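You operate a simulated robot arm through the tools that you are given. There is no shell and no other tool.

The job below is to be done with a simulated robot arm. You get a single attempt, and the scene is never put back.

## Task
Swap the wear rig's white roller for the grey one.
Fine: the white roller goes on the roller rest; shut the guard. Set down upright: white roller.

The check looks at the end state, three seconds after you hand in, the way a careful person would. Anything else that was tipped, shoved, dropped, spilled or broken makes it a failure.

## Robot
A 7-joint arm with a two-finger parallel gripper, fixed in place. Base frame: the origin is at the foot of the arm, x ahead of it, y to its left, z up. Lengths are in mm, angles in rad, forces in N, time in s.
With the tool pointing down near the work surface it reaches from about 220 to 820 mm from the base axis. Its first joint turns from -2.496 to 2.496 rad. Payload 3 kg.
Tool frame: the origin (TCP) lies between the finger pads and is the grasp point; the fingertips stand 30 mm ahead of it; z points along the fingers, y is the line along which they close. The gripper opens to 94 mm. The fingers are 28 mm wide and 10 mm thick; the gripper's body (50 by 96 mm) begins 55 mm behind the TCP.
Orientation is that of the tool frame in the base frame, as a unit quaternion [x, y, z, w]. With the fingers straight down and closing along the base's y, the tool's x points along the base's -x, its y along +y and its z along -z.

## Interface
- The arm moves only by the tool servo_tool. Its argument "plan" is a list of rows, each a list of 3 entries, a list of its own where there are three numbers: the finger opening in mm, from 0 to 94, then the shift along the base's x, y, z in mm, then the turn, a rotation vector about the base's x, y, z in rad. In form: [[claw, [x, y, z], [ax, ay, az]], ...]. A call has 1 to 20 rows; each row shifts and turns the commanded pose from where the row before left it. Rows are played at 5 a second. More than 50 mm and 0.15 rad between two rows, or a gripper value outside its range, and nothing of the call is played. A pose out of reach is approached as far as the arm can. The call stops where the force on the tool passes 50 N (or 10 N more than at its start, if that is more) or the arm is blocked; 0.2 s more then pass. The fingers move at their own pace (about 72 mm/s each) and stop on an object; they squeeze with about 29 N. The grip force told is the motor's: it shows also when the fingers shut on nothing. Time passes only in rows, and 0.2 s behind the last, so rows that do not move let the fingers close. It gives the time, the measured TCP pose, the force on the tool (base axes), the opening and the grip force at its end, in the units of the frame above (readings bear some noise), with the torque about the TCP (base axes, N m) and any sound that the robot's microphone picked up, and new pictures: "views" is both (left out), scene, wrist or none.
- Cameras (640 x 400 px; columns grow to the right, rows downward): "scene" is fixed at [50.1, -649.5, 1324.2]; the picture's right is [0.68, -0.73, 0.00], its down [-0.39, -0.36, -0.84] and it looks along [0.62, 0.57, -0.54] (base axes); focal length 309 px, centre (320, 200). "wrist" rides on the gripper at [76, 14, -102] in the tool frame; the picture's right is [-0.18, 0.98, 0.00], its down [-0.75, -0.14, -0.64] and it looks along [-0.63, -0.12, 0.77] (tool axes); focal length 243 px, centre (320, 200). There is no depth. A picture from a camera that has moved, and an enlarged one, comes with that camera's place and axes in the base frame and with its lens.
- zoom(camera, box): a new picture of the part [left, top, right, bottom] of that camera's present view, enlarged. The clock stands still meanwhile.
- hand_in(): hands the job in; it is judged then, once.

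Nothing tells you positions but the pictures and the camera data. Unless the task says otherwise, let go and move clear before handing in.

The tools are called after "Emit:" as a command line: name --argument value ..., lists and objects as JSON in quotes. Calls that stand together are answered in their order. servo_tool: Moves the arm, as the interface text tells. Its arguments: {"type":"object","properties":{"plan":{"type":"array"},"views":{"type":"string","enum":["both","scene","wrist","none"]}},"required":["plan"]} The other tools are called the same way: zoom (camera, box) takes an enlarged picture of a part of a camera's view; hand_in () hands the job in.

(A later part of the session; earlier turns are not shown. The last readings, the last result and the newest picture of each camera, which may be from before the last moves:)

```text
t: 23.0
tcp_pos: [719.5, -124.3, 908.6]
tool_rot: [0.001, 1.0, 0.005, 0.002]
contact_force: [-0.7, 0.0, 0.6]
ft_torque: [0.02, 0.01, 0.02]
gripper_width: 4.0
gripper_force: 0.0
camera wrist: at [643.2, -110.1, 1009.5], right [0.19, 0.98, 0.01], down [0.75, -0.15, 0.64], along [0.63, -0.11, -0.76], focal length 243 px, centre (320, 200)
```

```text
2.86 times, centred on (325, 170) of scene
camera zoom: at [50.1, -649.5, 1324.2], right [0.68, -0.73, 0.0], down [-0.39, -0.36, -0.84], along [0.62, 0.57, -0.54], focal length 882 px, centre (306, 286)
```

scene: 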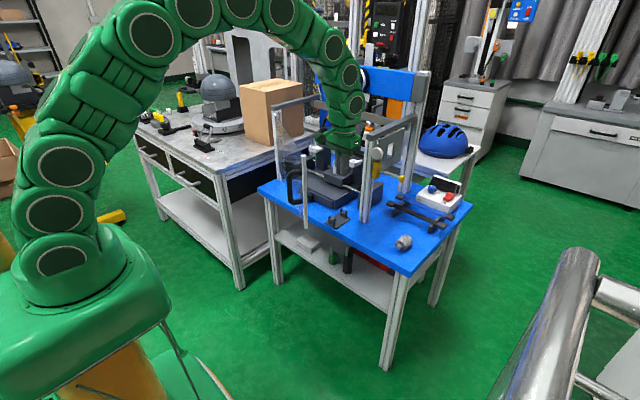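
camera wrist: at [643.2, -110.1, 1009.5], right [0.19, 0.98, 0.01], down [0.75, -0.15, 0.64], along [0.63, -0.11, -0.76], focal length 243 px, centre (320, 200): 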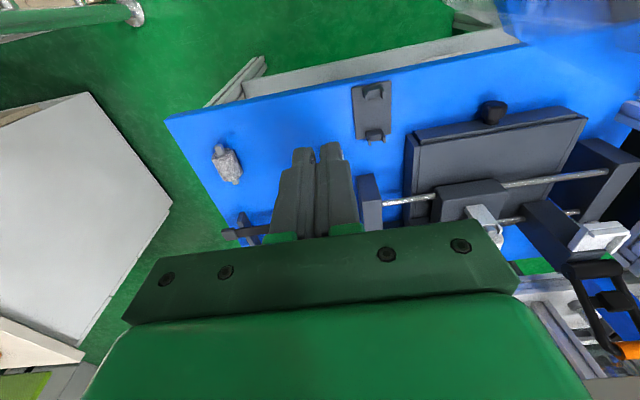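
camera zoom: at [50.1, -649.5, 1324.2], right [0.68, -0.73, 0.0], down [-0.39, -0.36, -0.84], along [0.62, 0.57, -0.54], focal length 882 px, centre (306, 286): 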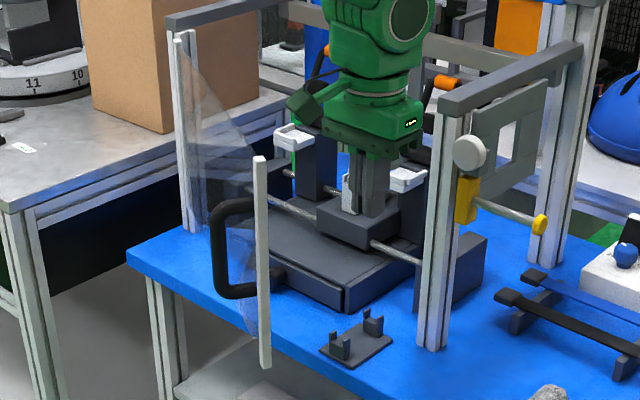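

Fingertips are at z≈878, below the door top (944), and the hand body is above it. Now I'll push the guard open in +y.

Emit:
servo_tool --plan '[[4, [0, 45, 0], [0, 0, 0]], [4, [0, 45, 0], [0, 0, 0]], [4, [0, 45, 0], [0, 0, 0]], [4, [0, 25, 0], [0, 0, 0]], [4, [0, 15, 0], [0, 0, 0]], [4, [0, 15, 0], [0, 0, 0]], [4, [-4, 15, 0], [0, 0, 0]], [4, [-6, 15, 0], [0, 0, 0]], [4, [-8, 15, 0], [0, 0, 0]], [4, [-8, 15, 0], [0, 0, 0]], [4, [-8, 15, 0], [0, 0, 0]], [4, [-8, 15, 0], [0, 0, 0]]]'

```text
t: 25.6
tcp_pos: [678.3, 156.6, 909.7]
tool_rot: [-0.001, 1.0, 0.004, 0.003]
contact_force: [0.4, -0.2, 0.2]
ft_torque: [0.01, 0.01, -0.01]
gripper_width: 4.0
gripper_force: 0.1
camera wrist: at [602.3, 170.7, 1010.9], right [0.18, 0.98, 0.01], down [0.75, -0.15, 0.64], along [0.63, -0.11, -0.77], focal length 243 px, centre (320, 200)
```

scene: 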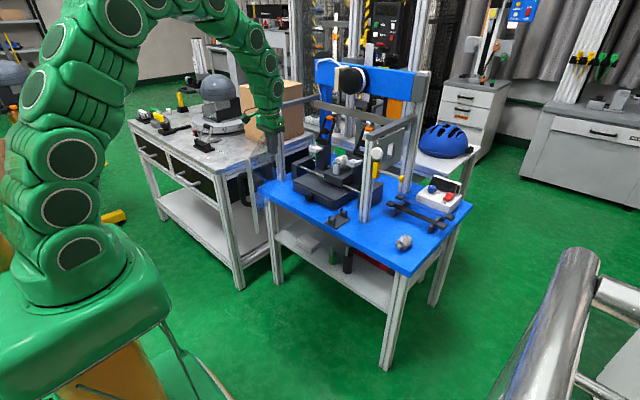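
wrist: 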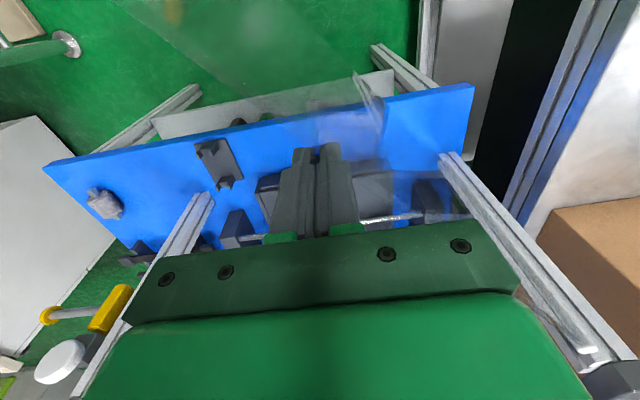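

The door seems to have swung away, with almost no force. I'll check where it is.

Emit:
zoom --camera "scene" --box '[220, 100, 370, 250]'

Emit:
zoom --camera "wrist" --box '[120, 0, 480, 230]'

```text
2.67 times, centred on (295, 175) of scene
camera zoom: at [50.1, -649.5, 1324.2], right [0.68, -0.73, 0.0], down [-0.39, -0.36, -0.84], along [0.62, 0.57, -0.54], focal length 823 px, centre (387, 267)
```

zoom: 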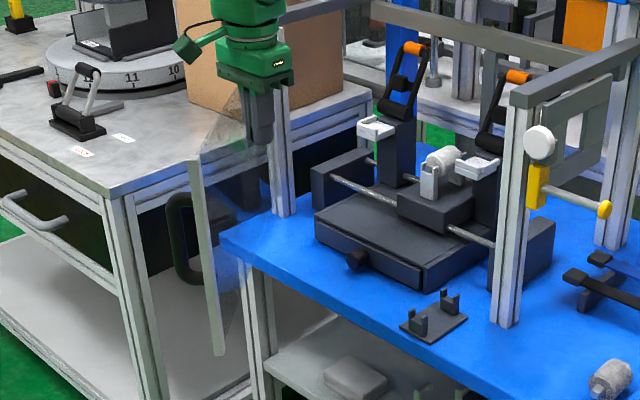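

```text
1.74 times, centred on (300, 115) of wrist
camera zoom: at [602.3, 170.7, 1010.9], right [0.18, 0.98, 0.01], down [0.75, -0.15, 0.64], along [0.63, -0.11, -0.77], focal length 422 px, centre (355, 348)
```

zoom: 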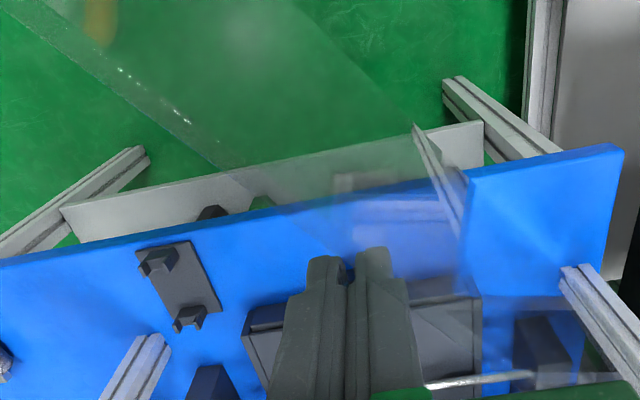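

The door edge is now at about (510, 63), roughly 50° open. I'll keep pushing gently, aiming for about 80°.

Emit:
servo_tool --plan '[[4, [-6, 15, 0], [0, 0, 0]], [4, [-6, 15, 0], [0, 0, 0]], [4, [-6, 12, 0], [0, 0, 0]], [4, [-6, 12, 0], [0, 0, 0]], [4, [-6, 12, 0], [0, 0, 0]], [4, [-6, 12, 0], [0, 0, 0]], [4, [-6, 12, 0], [0, 0, 0]], [4, [-6, 10, 0], [0, 0, 0]], [4, [-5, 10, 0], [0, 0, 0]], [4, [-5, 10, 0], [0, 0, 0]], [4, [0, 8, 0], [0, 0, 0]], [4, [0, 6, 0], [0, 0, 0]], [4, [0, 0, 0], [0, 0, 0]]]'

Emit:
zoom --camera "scene" --box '[220, 100, 370, 250]'

```text
t: 28.4
tcp_pos: [622.7, 290.5, 909.1]
tool_rot: [0.001, 1.0, 0.006, 0.002]
contact_force: [-1.0, 0.0, -0.1]
ft_torque: [-0.01, -0.02, 0.04]
gripper_width: 3.8
gripper_force: 0.1
camera wrist: at [546.4, 303.5, 1009.4], right [0.19, 0.98, 0.01], down [0.75, -0.15, 0.64], along [0.63, -0.11, -0.76], focal length 243 px, centre (320, 200)
```

scene: 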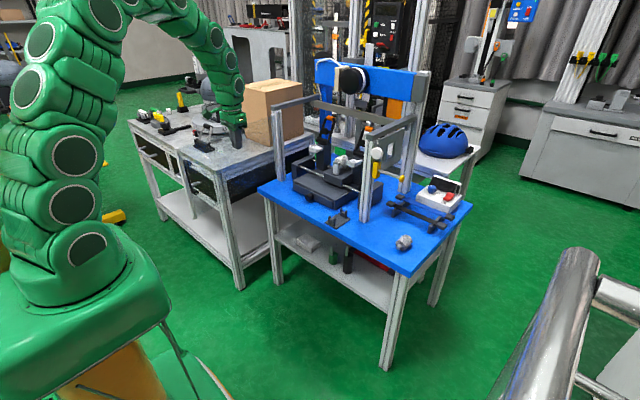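
wrist: 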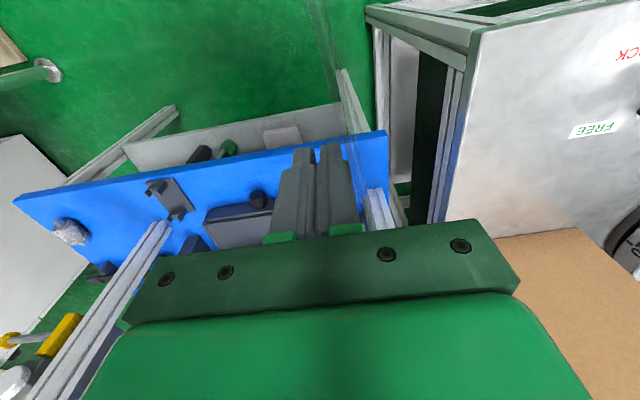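

```text
2.67 times, centred on (295, 175) of scene
camera zoom: at [50.1, -649.5, 1324.2], right [0.68, -0.73, 0.0], down [-0.39, -0.36, -0.84], along [0.62, 0.57, -0.54], focal length 823 px, centre (387, 267)
```

zoom: 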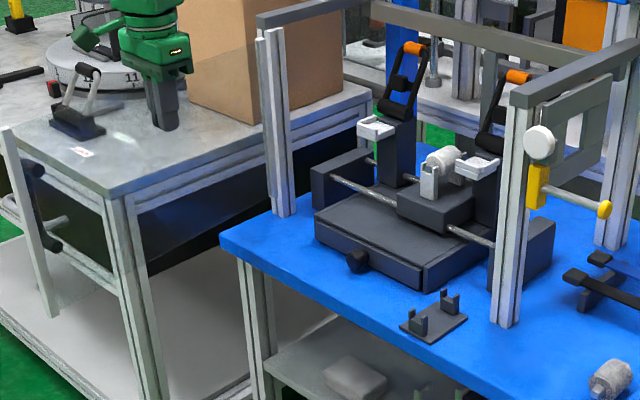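

The guard is now open about 85° and out of the way. Next I'll move in front of the rig, tilt the hand and look closely at the white roller.

Emit:
servo_tool --plan '[[60, [5, -40, 10], [0, 0, 0]], [60, [5, -40, 10], [0, 0, 0]], [60, [10, -40, 10], [0, 0, 0]], [60, [10, -40, 10], [0, -0.1, 0]], [60, [20, -40, 0], [0, -0.14, 0]], [60, [20, 0, 0], [0, -0.14, 0]], [60, [20, 0, 0], [0, -0.14, 0]], [60, [20, 0, -10], [0, -0.14, 0]], [60, [20, 0, -10], [0, -0.14, 0]], [60, [0, 0, 0], [0, 0, 0]]]'

Emit:
zoom --camera "wrist" --box '[200, 0, 460, 180]'

```text
t: 30.6
tcp_pos: [752.4, 90.3, 930.2]
tool_rot: [-0.001, 0.92, 0.004, 0.392]
contact_force: [0.4, 0.2, -0.1]
ft_torque: [-0.02, -0.01, -0.01]
gripper_width: 60.0
gripper_force: 0.0
camera wrist: at [626.5, 103.6, 946.5], right [0.12, 0.98, 0.14], down [0.06, -0.15, 0.99], along [0.99, -0.11, -0.08], focal length 243 px, centre (320, 200)
```

scene: 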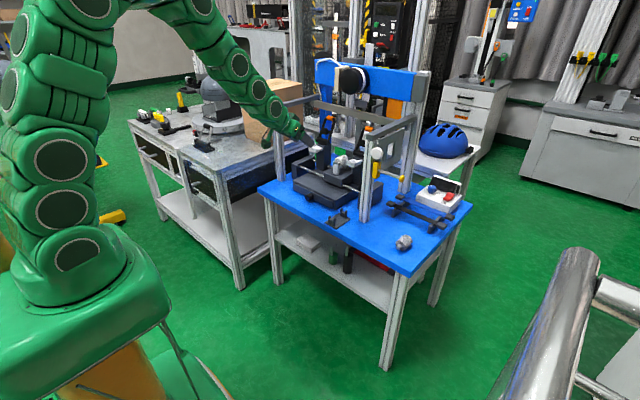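
wrist: 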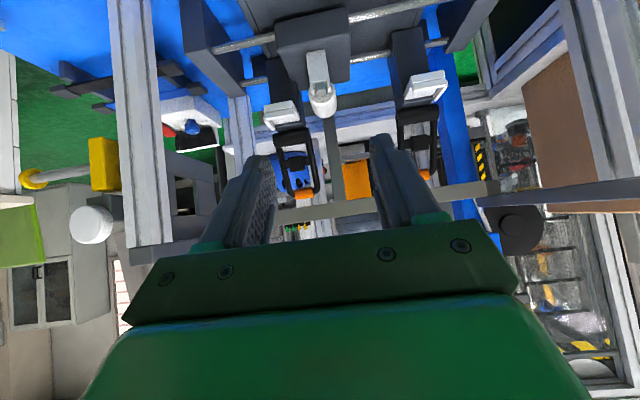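

```text
2.22 times, centred on (330, 90) of wrist
camera zoom: at [626.5, 103.6, 946.5], right [0.12, 0.98, 0.14], down [0.06, -0.15, 0.99], along [0.99, -0.11, -0.08], focal length 539 px, centre (298, 444)
```

zoom: 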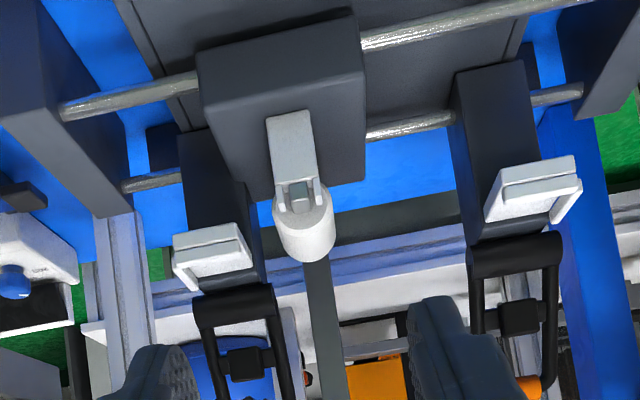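

I now place the roller centre at about (964, 87, 775), radius ≈20, lying along x. The right clamp pad's edge is near y≈47, so the fingers need a modest opening of about 48 mm. I'll move to a pre-grasp point above and in front of it.

Emit:
servo_tool --plan '[[48, [38, -0.8, -25], [0, 0, 0]], [48, [38, -0.8, -25], [0, 0, 0]], [48, [38, -0.8, -25], [0, 0, 0]], [48, [38, -0.8, -25], [0, 0, 0]], [48, [0, 0, 0], [0, 0, 0]]]'

Emit:
zoom --camera "wrist" --box '[200, 0, 460, 180]'

Emit:
zoom --camera "scene" --box '[290, 100, 410, 200]'

```text
t: 31.8
tcp_pos: [902.6, 87.6, 831.4]
tool_rot: [-0.002, 0.92, 0.005, 0.392]
contact_force: [-0.4, -0.2, 0.0]
ft_torque: [0.01, 0.06, -0.01]
gripper_width: 48.0
gripper_force: 0.0
camera wrist: at [775.6, 101.5, 846.7], right [0.12, 0.98, 0.14], down [0.06, -0.15, 0.99], along [0.99, -0.11, -0.08], focal length 243 px, centre (320, 200)
```

scene: 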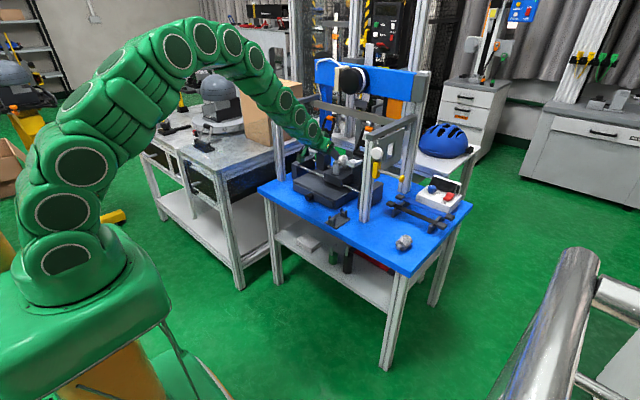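
wrist: 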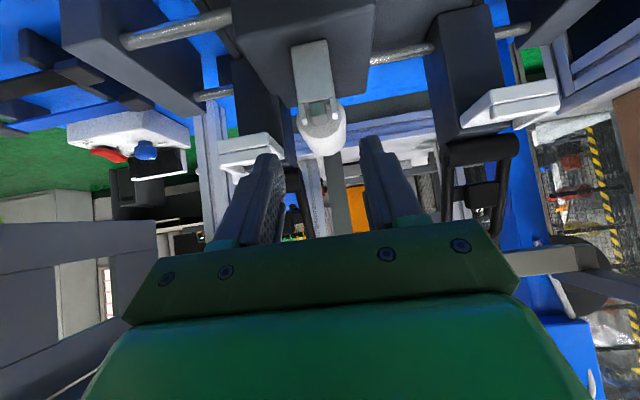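

```text
2.22 times, centred on (330, 90) of wrist
camera zoom: at [775.6, 101.5, 846.7], right [0.12, 0.98, 0.14], down [0.06, -0.15, 0.99], along [0.99, -0.11, -0.08], focal length 539 px, centre (298, 444)
```

zoom: 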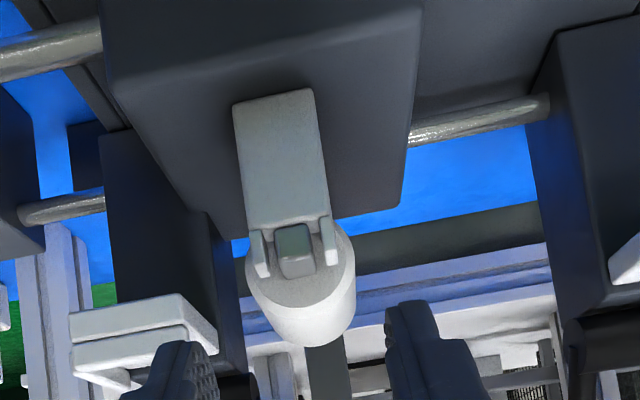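

```text
4.00 times, centred on (350, 150) of scene
camera zoom: at [50.1, -649.5, 1324.2], right [0.68, -0.73, 0.0], down [-0.39, -0.36, -0.84], along [0.62, 0.57, -0.54], focal length 1235 px, centre (200, 400)
```

zoom: 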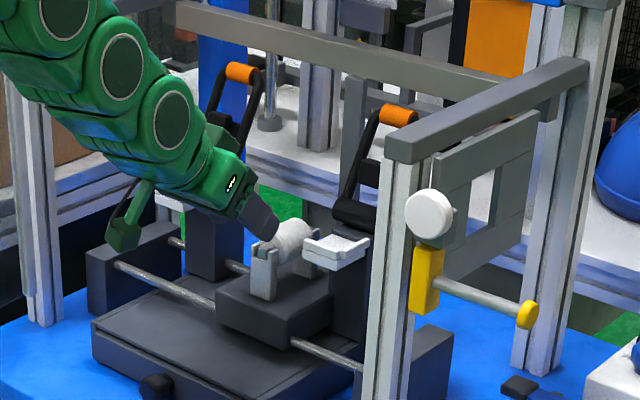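

The roller is centred between the fingers. I'll advance along the tool axis to straddle it.

Emit:
servo_tool --plan '[[48, [14, 0.3, -12.5], [0, 0, 0]], [48, [14, 0, -12.5], [0, 0, 0]], [48, [13, 0, -11.5], [0, 0, 0]], [48, [12, 0, -10.5], [0, 0, 0]], [48, [0, 0, 0], [0, 0, 0]]]'

Emit:
zoom --camera "wrist" --box '[200, 50, 460, 240]'

Emit:
zoom --camera "scene" --box '[310, 120, 390, 190]'

```text
t: 33.0
tcp_pos: [952.4, 87.3, 787.4]
tool_rot: [-0.001, 0.92, 0.004, 0.391]
contact_force: [-0.1, 0.3, 0.9]
ft_torque: [-0.01, 0.02, 0.01]
gripper_width: 48.0
gripper_force: 0.2
out of reach, approached as far as the arm can: row 2
camera wrist: at [826.7, 101.7, 803.3], right [0.12, 0.98, 0.14], down [0.06, -0.15, 0.99], along [0.99, -0.11, -0.08], focal length 243 px, centre (320, 200)
```

scene: 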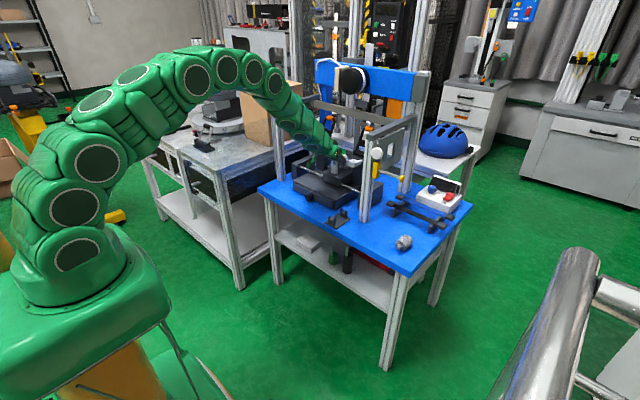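
wrist: 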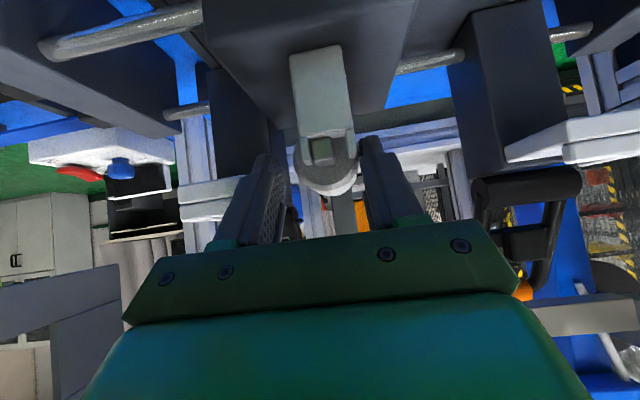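

```text
2.11 times, centred on (330, 145) of wrist
camera zoom: at [826.7, 101.7, 803.3], right [0.12, 0.98, 0.14], down [0.06, -0.15, 0.99], along [0.99, -0.11, -0.08], focal length 511 px, centre (299, 316)
```

zoom: 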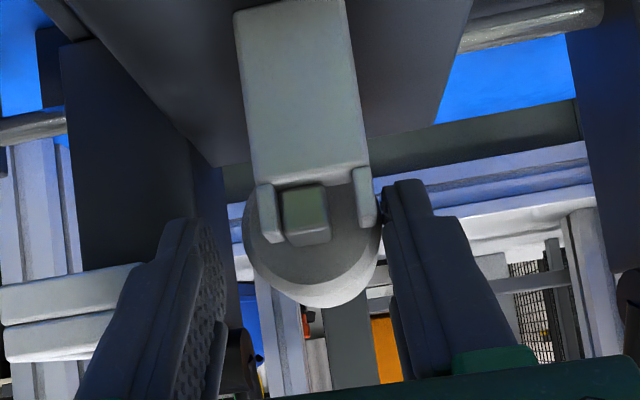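

```text
5.71 times, centred on (350, 155) of scene
camera zoom: at [50.1, -649.5, 1324.2], right [0.68, -0.73, 0.0], down [-0.39, -0.36, -0.84], along [0.62, 0.57, -0.54], focal length 1764 px, centre (149, 457)
```

zoom: 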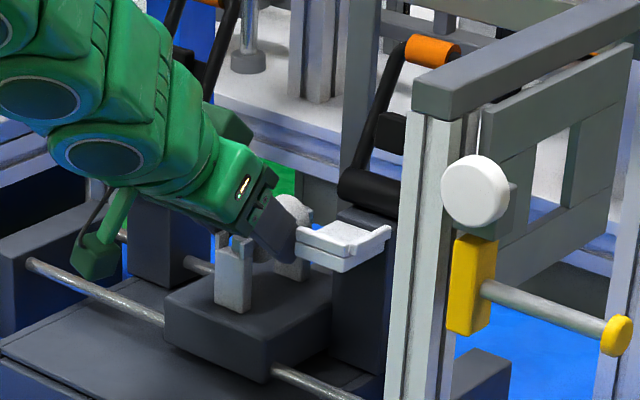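

The roller's diameter looks like about 32 mm, and its centre lies about 5 mm toward +y of the hand's centreline. I'll shift +4.5 mm before closing.

Emit:
servo_tool --plan '[[48, [0, 4.5, 0], [0, 0, 0]], [40, [0, 0, 0], [0, 0, 0]], [40, [0, 0, 0], [0, 0, 0]]]' --views "wrist"

Emit:
zoom --camera "wrist" --box '[200, 50, 460, 240]'

```text
t: 33.8
tcp_pos: [954.5, 93.1, 787.0]
tool_rot: [0.0, 0.92, 0.004, 0.391]
contact_force: [-0.8, -0.2, 0.0]
ft_torque: [0.01, 0.03, -0.02]
gripper_width: 40.0
gripper_force: 0.0
camera wrist: at [826.6, 106.6, 803.1], right [0.12, 0.98, 0.14], down [0.06, -0.15, 0.99], along [0.99, -0.11, -0.08], focal length 243 px, centre (320, 200)
```

wrist: 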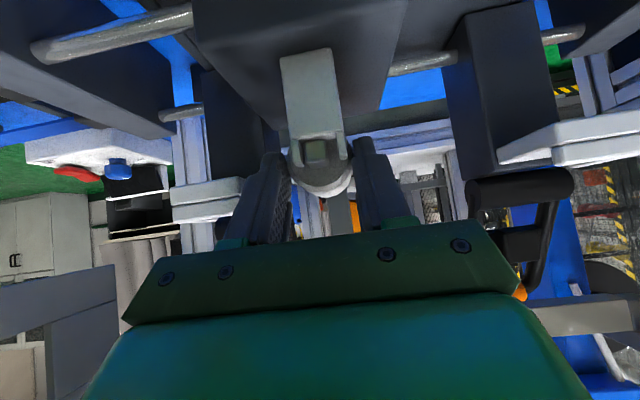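

```text
2.11 times, centred on (330, 145) of wrist
camera zoom: at [826.6, 106.6, 803.1], right [0.12, 0.98, 0.14], down [0.06, -0.15, 0.99], along [0.99, -0.11, -0.08], focal length 511 px, centre (299, 316)
```

zoom: 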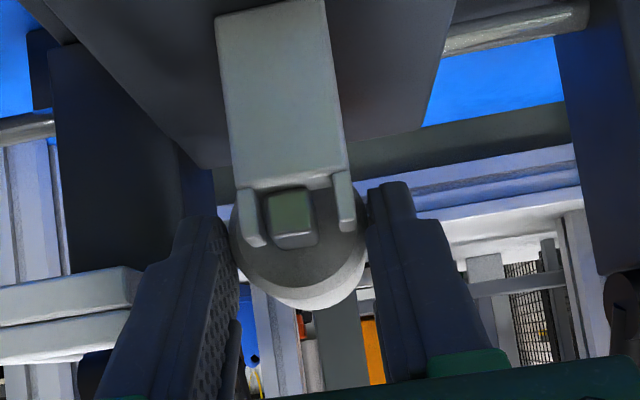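

Nearly centred. I'll nudge +1 mm and close on the roller.

Emit:
servo_tool --plan '[[36, [0, 1, 0], [0, 0, 0]], [20, [0, 0, 0], [0, 0, 0]], [20, [0, 0, 0], [0, 0, 0]], [20, [0, 0, 0], [0, 0, 0]]]' --views "wrist"

Emit:
zoom --camera "wrist" --box '[200, 50, 460, 240]'

```text
t: 34.8
tcp_pos: [952.3, 93.7, 787.7]
tool_rot: [-0.001, 0.92, 0.005, 0.392]
contact_force: [0.1, 0.0, 0.0]
ft_torque: [0.01, 0.0, 0.03]
gripper_width: 38.5
gripper_force: 28.6
camera wrist: at [826.5, 107.0, 803.1], right [0.12, 0.98, 0.14], down [0.06, -0.15, 0.99], along [0.99, -0.11, -0.08], focal length 243 px, centre (320, 200)
```

wrist: 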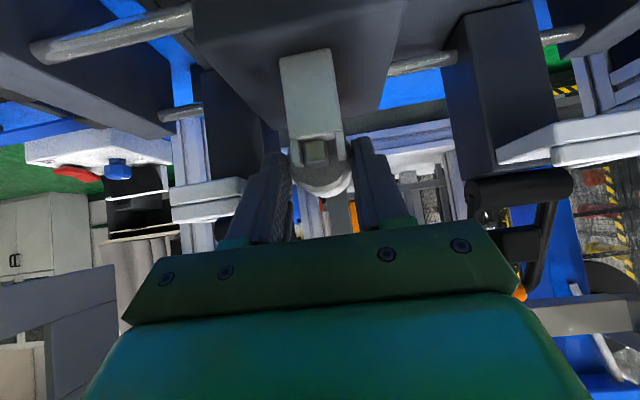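

```text
2.11 times, centred on (330, 145) of wrist
camera zoom: at [826.5, 107.0, 803.1], right [0.12, 0.98, 0.14], down [0.06, -0.15, 0.99], along [0.99, -0.11, -0.08], focal length 511 px, centre (299, 316)
```

zoom: 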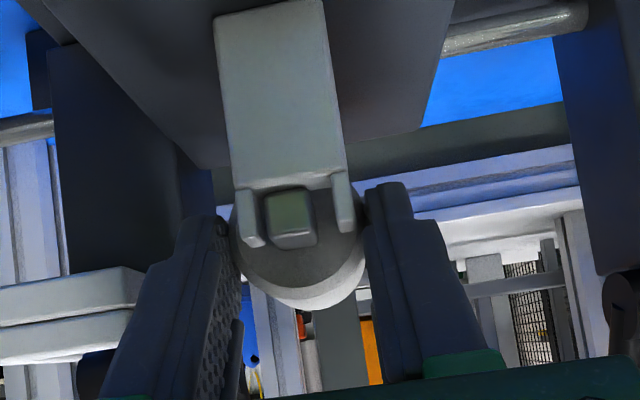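

The grip is at 38.5 mm, so the roller is 38.5 mm in diameter and sits a bit farther back than I thought (centre x≈985). I'll reopen slightly and go about 20 mm deeper for a balanced grip.

Emit:
servo_tool --plan '[[47, [0, 0, 0], [0, 0, 0]], [47, [0, 0, 0], [0, 0, 0]], [47, [7, 0, -2], [0, 0, 0]], [47, [7, 0, -2], [0, 0, 0]], [47, [7, 0, -3], [0, 0, 0]], [47, [0, 0, 0], [0, 0, 0]]]' --views "both"

Emit:
zoom --camera "wrist" --box '[200, 50, 460, 240]'

Emit:
zoom --camera "scene" --box '[310, 120, 390, 190]'

```text
t: 36.2
tcp_pos: [974.4, 95.7, 779.7]
tool_rot: [-0.001, 0.92, 0.004, 0.391]
contact_force: [-0.4, -0.3, 0.2]
ft_torque: [-0.01, -0.02, 0.01]
gripper_width: 47.1
gripper_force: 0.1
camera wrist: at [848.1, 107.6, 795.8], right [0.12, 0.98, 0.14], down [0.06, -0.15, 0.99], along [0.99, -0.11, -0.08], focal length 243 px, centre (320, 200)
```

scene: 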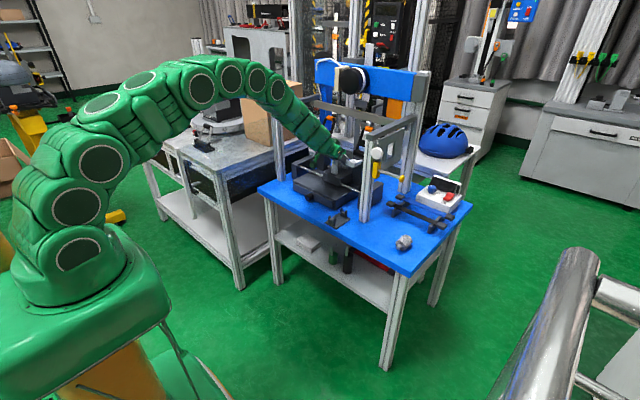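
wrist: 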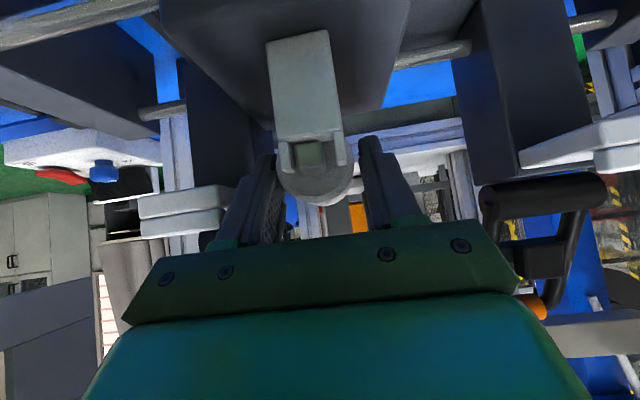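

```text
2.11 times, centred on (330, 145) of wrist
camera zoom: at [848.1, 107.6, 795.8], right [0.12, 0.98, 0.14], down [0.06, -0.15, 0.99], along [0.99, -0.11, -0.08], focal length 511 px, centre (299, 316)
```

zoom: 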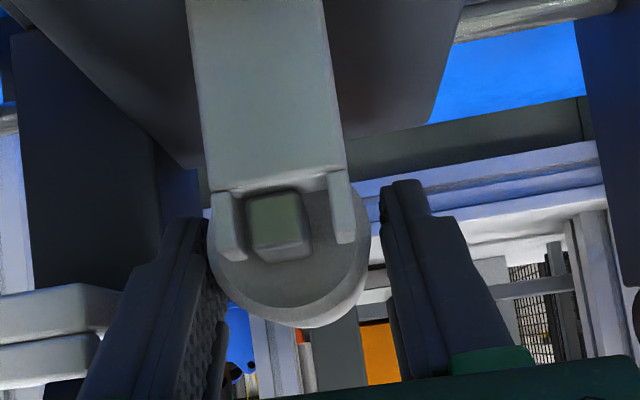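

```text
5.71 times, centred on (350, 155) of scene
camera zoom: at [50.1, -649.5, 1324.2], right [0.68, -0.73, 0.0], down [-0.39, -0.36, -0.84], along [0.62, 0.57, -0.54], focal length 1764 px, centre (149, 457)
```

zoom: 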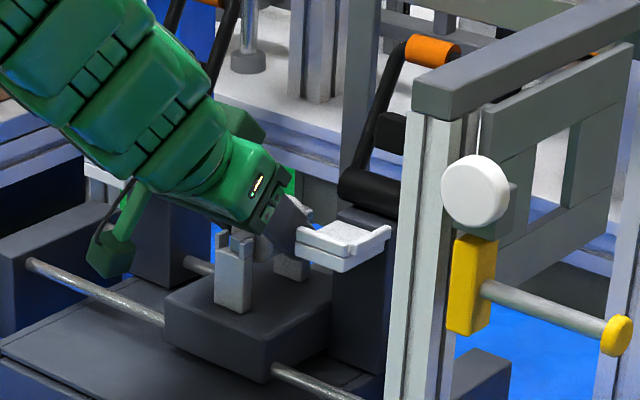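

Centred and deeper now. Closing.

Emit:
servo_tool --plan '[[40, [0, 0, 0], [0, 0, 0]], [20, [0, 0, 0], [0, 0, 0]], [20, [0, 0, 0], [0, 0, 0]], [20, [0, 0, 0], [0, 0, 0]]]' --views "none"

```text
t: 37.2
tcp_pos: [974.7, 94.1, 781.2]
tool_rot: [-0.001, 0.92, 0.004, 0.391]
contact_force: [-0.7, -1.0, -0.2]
ft_torque: [0.03, -0.01, 0.0]
gripper_width: 42.8
gripper_force: 29.1
```

Gripped at 42.8 mm. Now lift straight up, slowly.

Emit:
servo_tool --plan '[[20, [0, 0, 5], [0, 0, 0]], [20, [0, 0, 8], [0, 0, 0]], [20, [0, 0, 8], [0, 0, 0]], [20, [0, 0, 8], [0, 0, 0]], [20, [0, 0, 0], [0, 0, 0]]]' --views "both"

Emit:
zoom --camera "wrist" --box '[200, 50, 460, 240]'

Emit:
zoom --camera "scene" --box '[310, 120, 390, 190]'

```text
t: 38.4
tcp_pos: [974.1, 94.8, 809.9]
tool_rot: [-0.002, 0.921, 0.004, 0.39]
contact_force: [0.2, 0.0, -1.7]
ft_torque: [0.0, 0.03, 0.01]
gripper_width: 43.2
gripper_force: 29.2
camera wrist: at [847.8, 107.4, 824.4], right [0.12, 0.98, 0.14], down [0.06, -0.15, 0.99], along [0.99, -0.11, -0.08], focal length 243 px, centre (320, 200)
```

scene: 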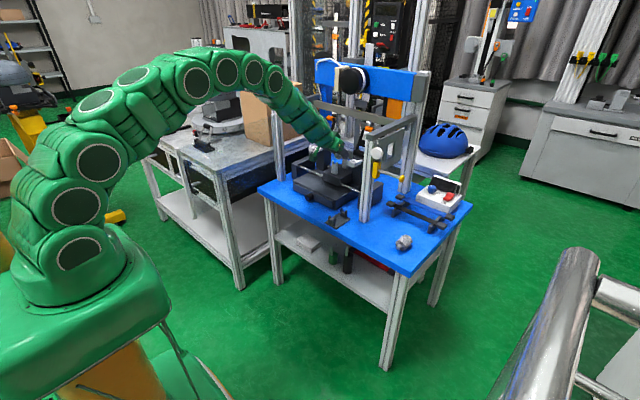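
wrist: 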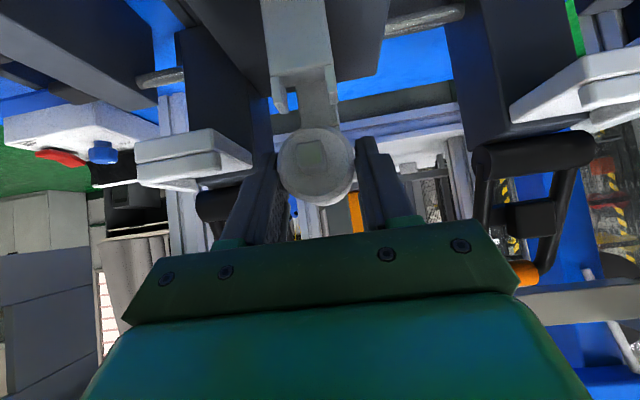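

```text
2.11 times, centred on (330, 145) of wrist
camera zoom: at [847.8, 107.4, 824.4], right [0.12, 0.98, 0.14], down [0.06, -0.15, 0.99], along [0.99, -0.11, -0.08], focal length 511 px, centre (299, 316)
```

zoom: 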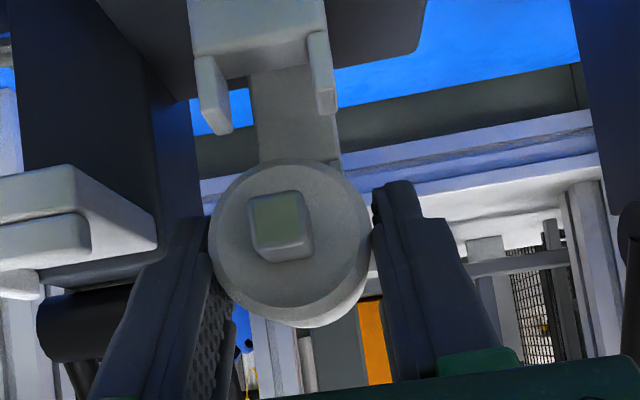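

```text
5.71 times, centred on (350, 155) of scene
camera zoom: at [50.1, -649.5, 1324.2], right [0.68, -0.73, 0.0], down [-0.39, -0.36, -0.84], along [0.62, 0.57, -0.54], focal length 1764 px, centre (149, 457)
```

zoom: 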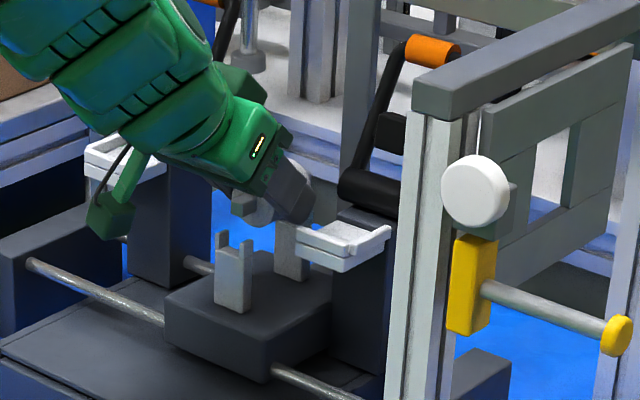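

The roller came out cleanly. The seated TCP was about (974.5, 94, 780.5), which I'll reuse for the grey one. Now up a bit more, out toward the robot, then across to the rest.

Emit:
servo_tool --plan '[[20, [0, 0, 15], [0, 0, 0]], [20, [-10, 0, 15], [0, 0, 0]], [20, [-30, 0, 0], [0, 0, 0]], [20, [-40, 0, 0], [0, 0, 0]], [20, [-40, 0, 0], [0, 0, 0]], [20, [-40, -5, 0], [0, 0, 0]], [20, [-40, -30, -10], [0, 0, 0]], [20, [-10, -40, -20], [0, 0, 0]], [20, [0, -40, -20], [0, 0, 0]], [20, [0, -30, -20], [0, 0, 0]], [20, [0, 0, 0], [0, 0, 0]]]'

Emit:
zoom --camera "wrist" --box '[200, 0, 460, 190]'

Emit:
zoom --camera "scene" --box '[290, 140, 400, 240]'

```text
refused: row 7 steps farther than a row can; nothing moved
```

```text
2.11 times, centred on (330, 95) of wrist
camera zoom: at [847.8, 107.4, 824.4], right [0.12, 0.98, 0.14], down [0.06, -0.15, 0.99], along [0.99, -0.11, -0.08], focal length 511 px, centre (299, 421)
```

zoom: 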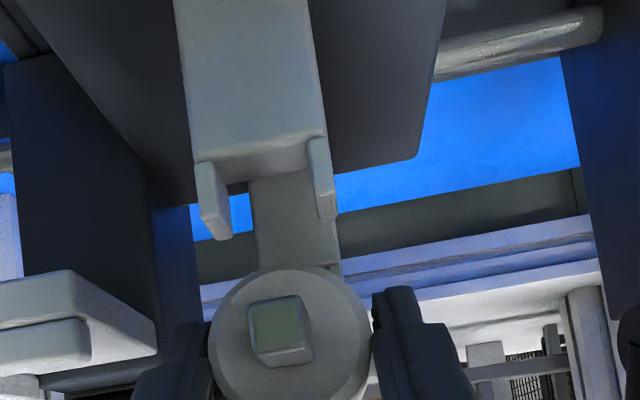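

```text
4.00 times, centred on (345, 190) of scene
camera zoom: at [50.1, -649.5, 1324.2], right [0.68, -0.73, 0.0], down [-0.39, -0.36, -0.84], along [0.62, 0.57, -0.54], focal length 1235 px, centre (220, 240)
```

zoom: 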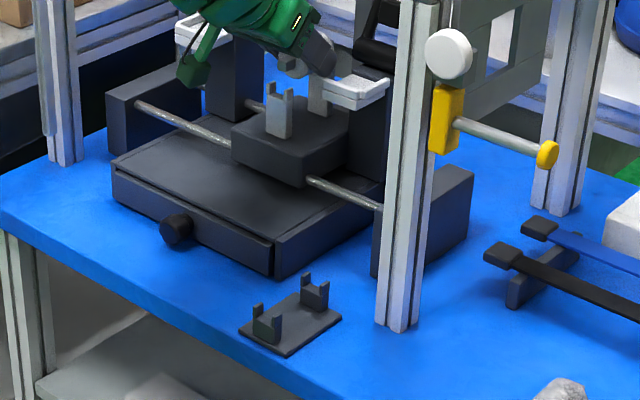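

The move was refused because one row was too long, so nothing moved. I'll resend it with shorter steps.

Emit:
servo_tool --plan '[[20, [0, 0, 15], [0, 0, 0]], [20, [-10, 0, 15], [0, 0, 0]], [20, [-30, 0, 0], [0, 0, 0]], [20, [-40, 0, 0], [0, 0, 0]], [20, [-40, 0, 0], [0, 0, 0]], [20, [-40, -5, 0], [0, 0, 0]], [20, [-35, -30, -5], [0, 0, 0]], [20, [-15, -40, -20], [0, 0, 0]], [20, [0, -40, -20], [0, 0, 0]], [20, [0, -30, -20], [0, 0, 0]], [20, [0, 0, 0], [0, 0, 0]]]'

Emit:
zoom --camera "wrist" --box '[200, 0, 460, 190]'

Emit:
zoom --camera "scene" --box '[290, 140, 400, 240]'

```text
t: 40.8
tcp_pos: [762.9, -53.2, 774.1]
tool_rot: [-0.003, 0.922, 0.007, 0.388]
contact_force: [-0.8, 0.5, -0.9]
ft_torque: [0.01, 0.0, -0.02]
gripper_width: 42.9
gripper_force: 29.1
camera wrist: at [636.8, -40.6, 791.1], right [0.12, 0.98, 0.14], down [0.07, -0.15, 0.99], along [0.99, -0.11, -0.09], focal length 243 px, centre (320, 200)
```

scene: 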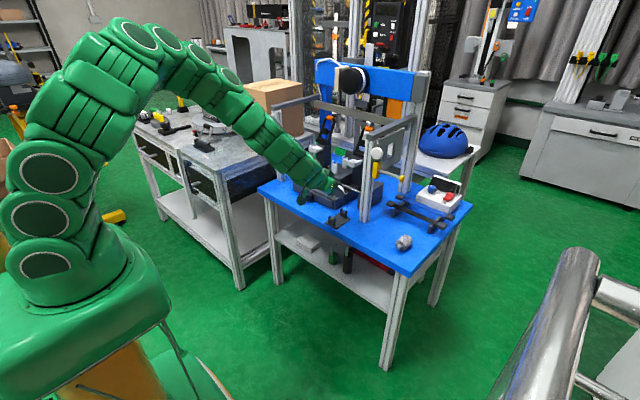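
wrist: 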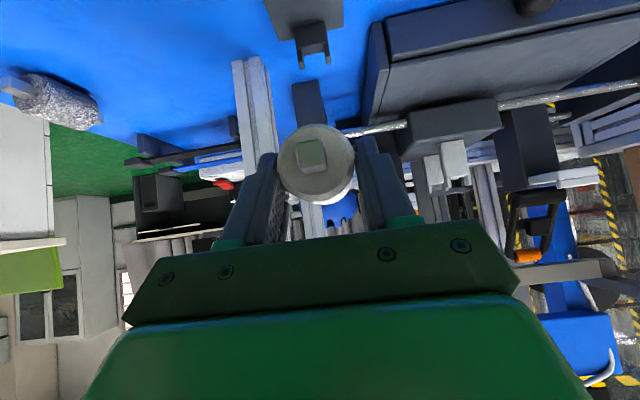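

```text
2.11 times, centred on (330, 95) of wrist
camera zoom: at [636.8, -40.6, 791.1], right [0.12, 0.98, 0.14], down [0.07, -0.15, 0.99], along [0.99, -0.11, -0.09], focal length 511 px, centre (299, 421)
```

zoom: 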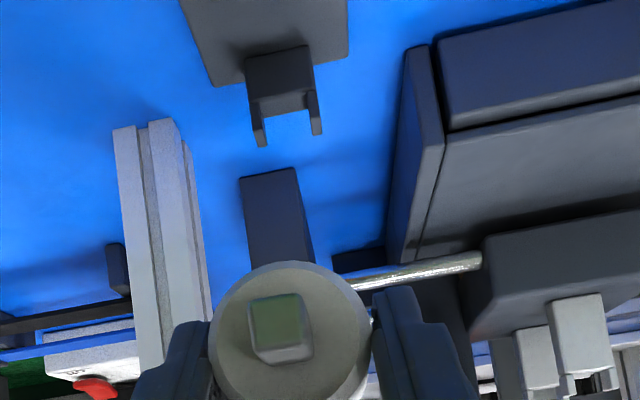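

```text
4.00 times, centred on (345, 190) of scene
camera zoom: at [50.1, -649.5, 1324.2], right [0.68, -0.73, 0.0], down [-0.39, -0.36, -0.84], along [0.62, 0.57, -0.54], focal length 1235 px, centre (220, 240)
```

zoom: 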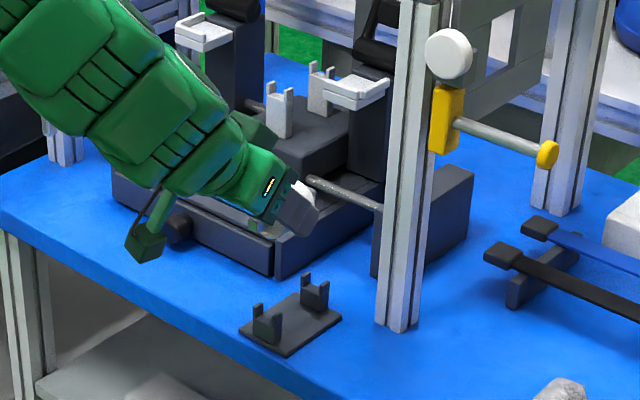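

The rest's slot posts are near x≈762 and 833, y≈-51.5, tops at z≈655. Comparing with the rig, the seat TCP for the rest should be about (793, -52, 661). I'll move to about 33 mm above that and check the alignment.

Emit:
servo_tool --plan '[[20, [10, 0.4, -20], [0, 0, 0]], [20, [10, 0.4, -20], [0, 0, 0]], [20, [10, 0.4, -20], [0, 0, 0]], [20, [0, 0, -18], [0, 0, 0]], [20, [0, 0, 0], [0, 0, 0]]]'

Emit:
zoom --camera "wrist" --box '[200, 50, 460, 240]'

Emit:
zoom --camera "scene" --box '[300, 170, 380, 240]'

```text
t: 42.0
tcp_pos: [816.7, -62.4, 728.9]
tool_rot: [-0.002, 0.923, 0.007, 0.385]
contact_force: [0.3, -0.3, -0.8]
ft_torque: [-0.01, 0.03, -0.01]
gripper_width: 42.9
gripper_force: 28.6
out of reach, approached as far as the arm can: row 1, 2, 3, 4
camera wrist: at [689.6, -50.0, 746.2], right [0.12, 0.98, 0.14], down [0.07, -0.15, 0.99], along [0.99, -0.11, -0.09], focal length 243 px, centre (320, 200)
```

scene: 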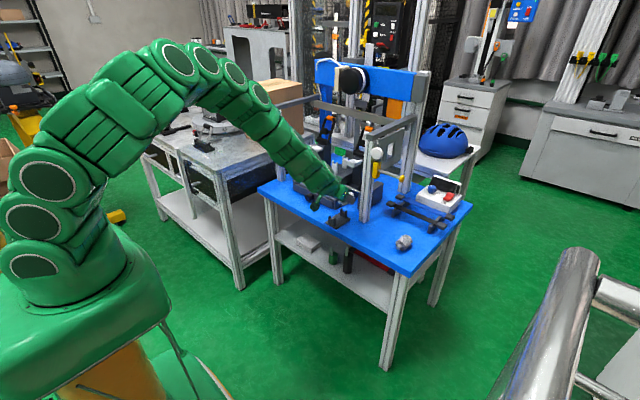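
wrist: 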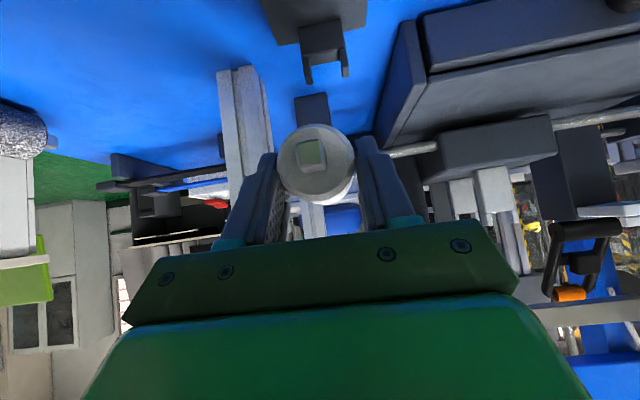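

```text
2.11 times, centred on (330, 145) of wrist
camera zoom: at [689.6, -50.0, 746.2], right [0.12, 0.98, 0.14], down [0.07, -0.15, 0.99], along [0.99, -0.11, -0.09], focal length 511 px, centre (299, 316)
```

zoom: 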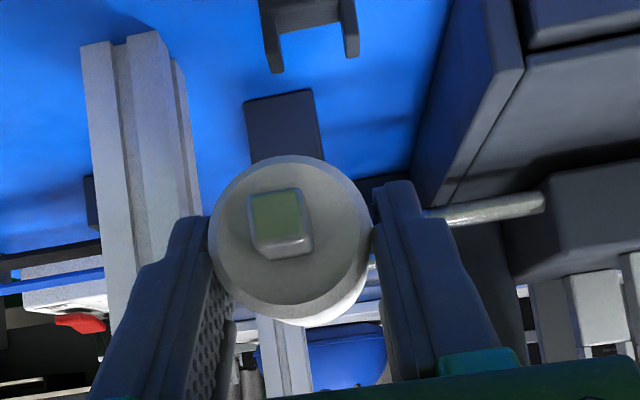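

```text
5.71 times, centred on (340, 205) of scene
camera zoom: at [50.1, -649.5, 1324.2], right [0.68, -0.73, 0.0], down [-0.39, -0.36, -0.84], along [0.62, 0.57, -0.54], focal length 1764 px, centre (206, 171)
```

zoom: 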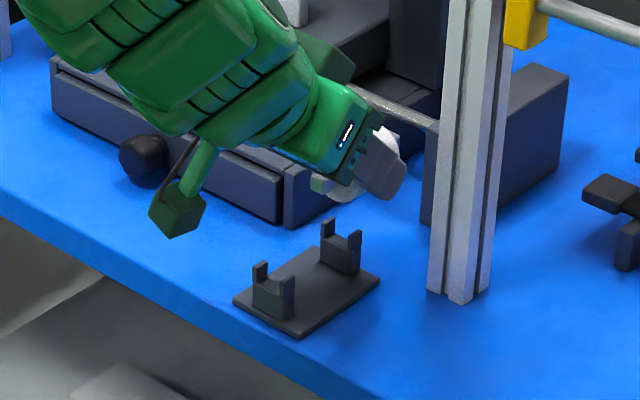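

At this tilt the arm can't get down to the rest: a wrist limit stops it at (817, -62, 729). I'll test in free air how much tilt is feasible over the rest, first raising and then reducing tilt a little.

Emit:
servo_tool --plan '[[20, [0, 0, 40], [0, 0, 0]], [20, [0, 0, 0], [0, 0.1, 0]], [20, [0, 0, 0], [0, 0, 0]]]' --views "none"

Emit:
servo_tool --plan '[[20, [0, 0, 0], [0, 0.1, 0]], [20, [0, 0, 0], [0, 0, 0]]]' --views "none"

```text
t: 42.8
tcp_pos: [814.7, -63.4, 768.6]
tool_rot: [-0.001, 0.938, 0.005, 0.345]
contact_force: [0.2, 0.0, -1.3]
ft_torque: [-0.01, 0.01, -0.01]
gripper_width: 42.7
gripper_force: 28.8
```

```text
t: 43.4
tcp_pos: [816.1, -65.3, 770.3]
tool_rot: [-0.001, 0.955, 0.005, 0.298]
contact_force: [-0.6, 0.8, -0.9]
ft_torque: [-0.02, 0.02, 0.0]
gripper_width: 43.5
gripper_force: 28.4
```

Emit:
servo_tool --plan '[[20, [-11, 6, -12], [0, 0, 0]], [20, [-11, 6, -12], [0, 0, 0]], [20, [0, 0, -12], [0, 0, 0]], [20, [0, 0, -10], [0, 0, 0]], [20, [0, 0, 0], [0, 0, 0]]]' --views "none"

```text
t: 44.6
tcp_pos: [793.5, -52.6, 723.4]
tool_rot: [-0.001, 0.955, 0.004, 0.298]
contact_force: [-0.9, -0.6, -1.0]
ft_torque: [0.0, 0.04, -0.03]
gripper_width: 43.0
gripper_force: 28.6
```

Emit:
servo_tool --plan '[[20, [0, 0, -12], [0, 0, 0]], [20, [0, 0, -11], [0, 0, 0]], [20, [0, 0, 0], [0, 0, 0]]]' --views "none"

Emit:
servo_tool --plan '[[20, [0, 0, 0], [0, -0.05, 0]], [20, [0, 0, 0], [0, 0, 0]]]' --views "none"

Emit:
servo_tool --plan '[[20, [0, 0, 0], [0, -0.05, 0]], [20, [0, 0, 0], [0, 0, 0]]]' --views "none"

```text
t: 45.4
tcp_pos: [794.0, -49.9, 701.4]
tool_rot: [-0.001, 0.955, 0.005, 0.298]
contact_force: [-0.4, 0.3, -1.6]
ft_torque: [0.0, -0.02, 0.05]
gripper_width: 42.9
gripper_force: 28.6
```

```text
t: 46.0
tcp_pos: [794.1, -52.4, 700.4]
tool_rot: [-0.001, 0.947, 0.005, 0.321]
contact_force: [0.1, -0.8, -1.4]
ft_torque: [0.01, 0.03, 0.02]
gripper_width: 43.0
gripper_force: 29.3
```

```text
t: 46.6
tcp_pos: [792.9, -52.0, 701.0]
tool_rot: [-0.001, 0.938, 0.005, 0.346]
contact_force: [0.7, 1.5, -1.9]
ft_torque: [-0.02, 0.0, 0.0]
gripper_width: 42.7
gripper_force: 28.7
```

Emit:
servo_tool --plan '[[20, [0, 0, 0], [0, -0.05, 0]], [20, [0, 0, 0], [0, 0, 0]]]' --views "none"

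Emit:
servo_tool --plan '[[20, [0, 0, 0], [0, -0.045, 0]], [20, [0, 0, 0], [0, 0, 0]]]' --views "none"

```text
t: 47.2
tcp_pos: [798.3, -54.9, 705.6]
tool_rot: [-0.002, 0.932, 0.007, 0.364]
contact_force: [-0.9, 0.4, -0.8]
ft_torque: [0.01, 0.04, 0.02]
gripper_width: 42.6
gripper_force: 28.9
out of reach, approached as far as the arm can: row 1
```

```text
t: 47.8
tcp_pos: [796.2, -54.1, 705.3]
tool_rot: [-0.002, 0.932, 0.007, 0.363]
contact_force: [0.6, -0.6, -1.0]
ft_torque: [-0.02, -0.01, -0.01]
gripper_width: 43.1
gripper_force: 29.4
out of reach, approached as far as the arm can: row 1
```

Over the rest I can hold about 0.70–0.74 rad of tilt, so the roller is pitched by only about 0.1 rad. The rear stub will enter first and the front can settle with a light press. I'll set tilt ≈0.70 and check alignment visually.

Emit:
servo_tool --plan '[[20, [-3, 2, -4], [0, 0.045, 0]], [20, [0, 0, 0], [0, 0, 0]], [20, [0, 0, 0], [0, 0, 0]]]'

Emit:
zoom --camera "wrist" --box '[200, 20, 460, 210]'

Emit:
zoom --camera "scene" --box '[300, 170, 380, 240]'

```text
t: 48.6
tcp_pos: [794.0, -51.8, 702.3]
tool_rot: [-0.002, 0.94, 0.007, 0.342]
contact_force: [-0.7, -0.5, -1.0]
ft_torque: [0.01, 0.02, 0.01]
gripper_width: 43.0
gripper_force: 29.2
camera wrist: at [669.8, -38.8, 729.6], right [0.13, 0.98, 0.13], down [0.17, -0.15, 0.97], along [0.98, -0.11, -0.18], focal length 243 px, centre (320, 200)
```

scene: 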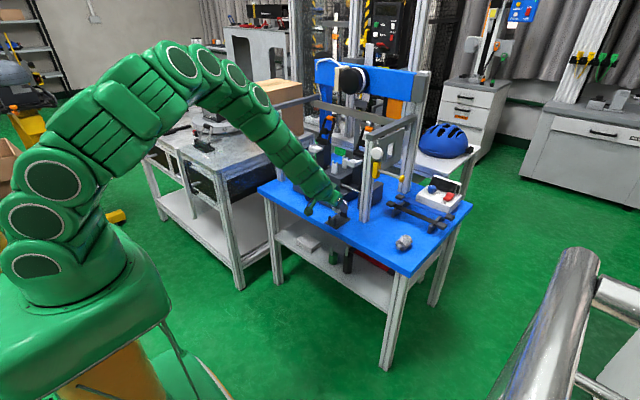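
wrist: 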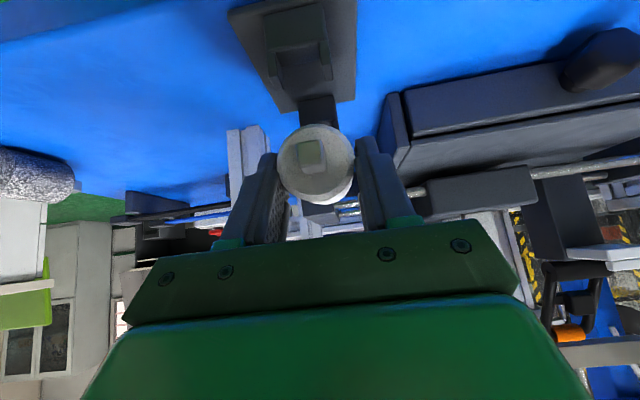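

```text
2.11 times, centred on (330, 115) of wrist
camera zoom: at [669.8, -38.8, 729.6], right [0.13, 0.98, 0.13], down [0.17, -0.15, 0.97], along [0.98, -0.11, -0.18], focal length 511 px, centre (299, 379)
```

zoom: 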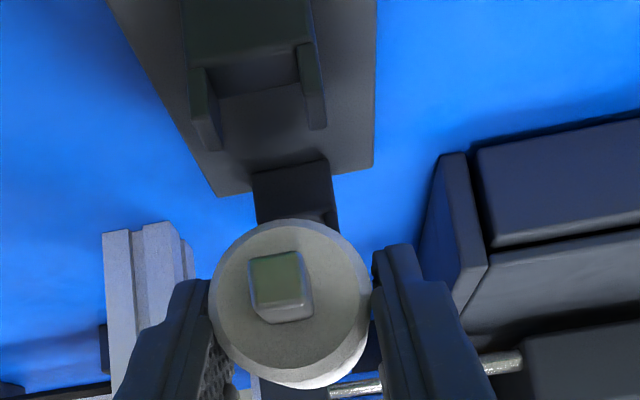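

```text
5.71 times, centred on (340, 205) of scene
camera zoom: at [50.1, -649.5, 1324.2], right [0.68, -0.73, 0.0], down [-0.39, -0.36, -0.84], along [0.62, 0.57, -0.54], focal length 1764 px, centre (206, 171)
```

zoom: 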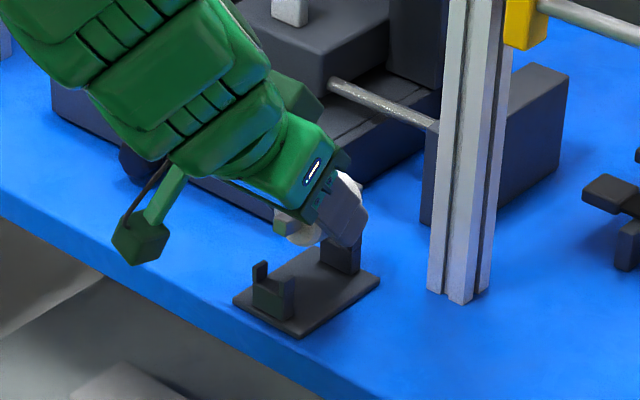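

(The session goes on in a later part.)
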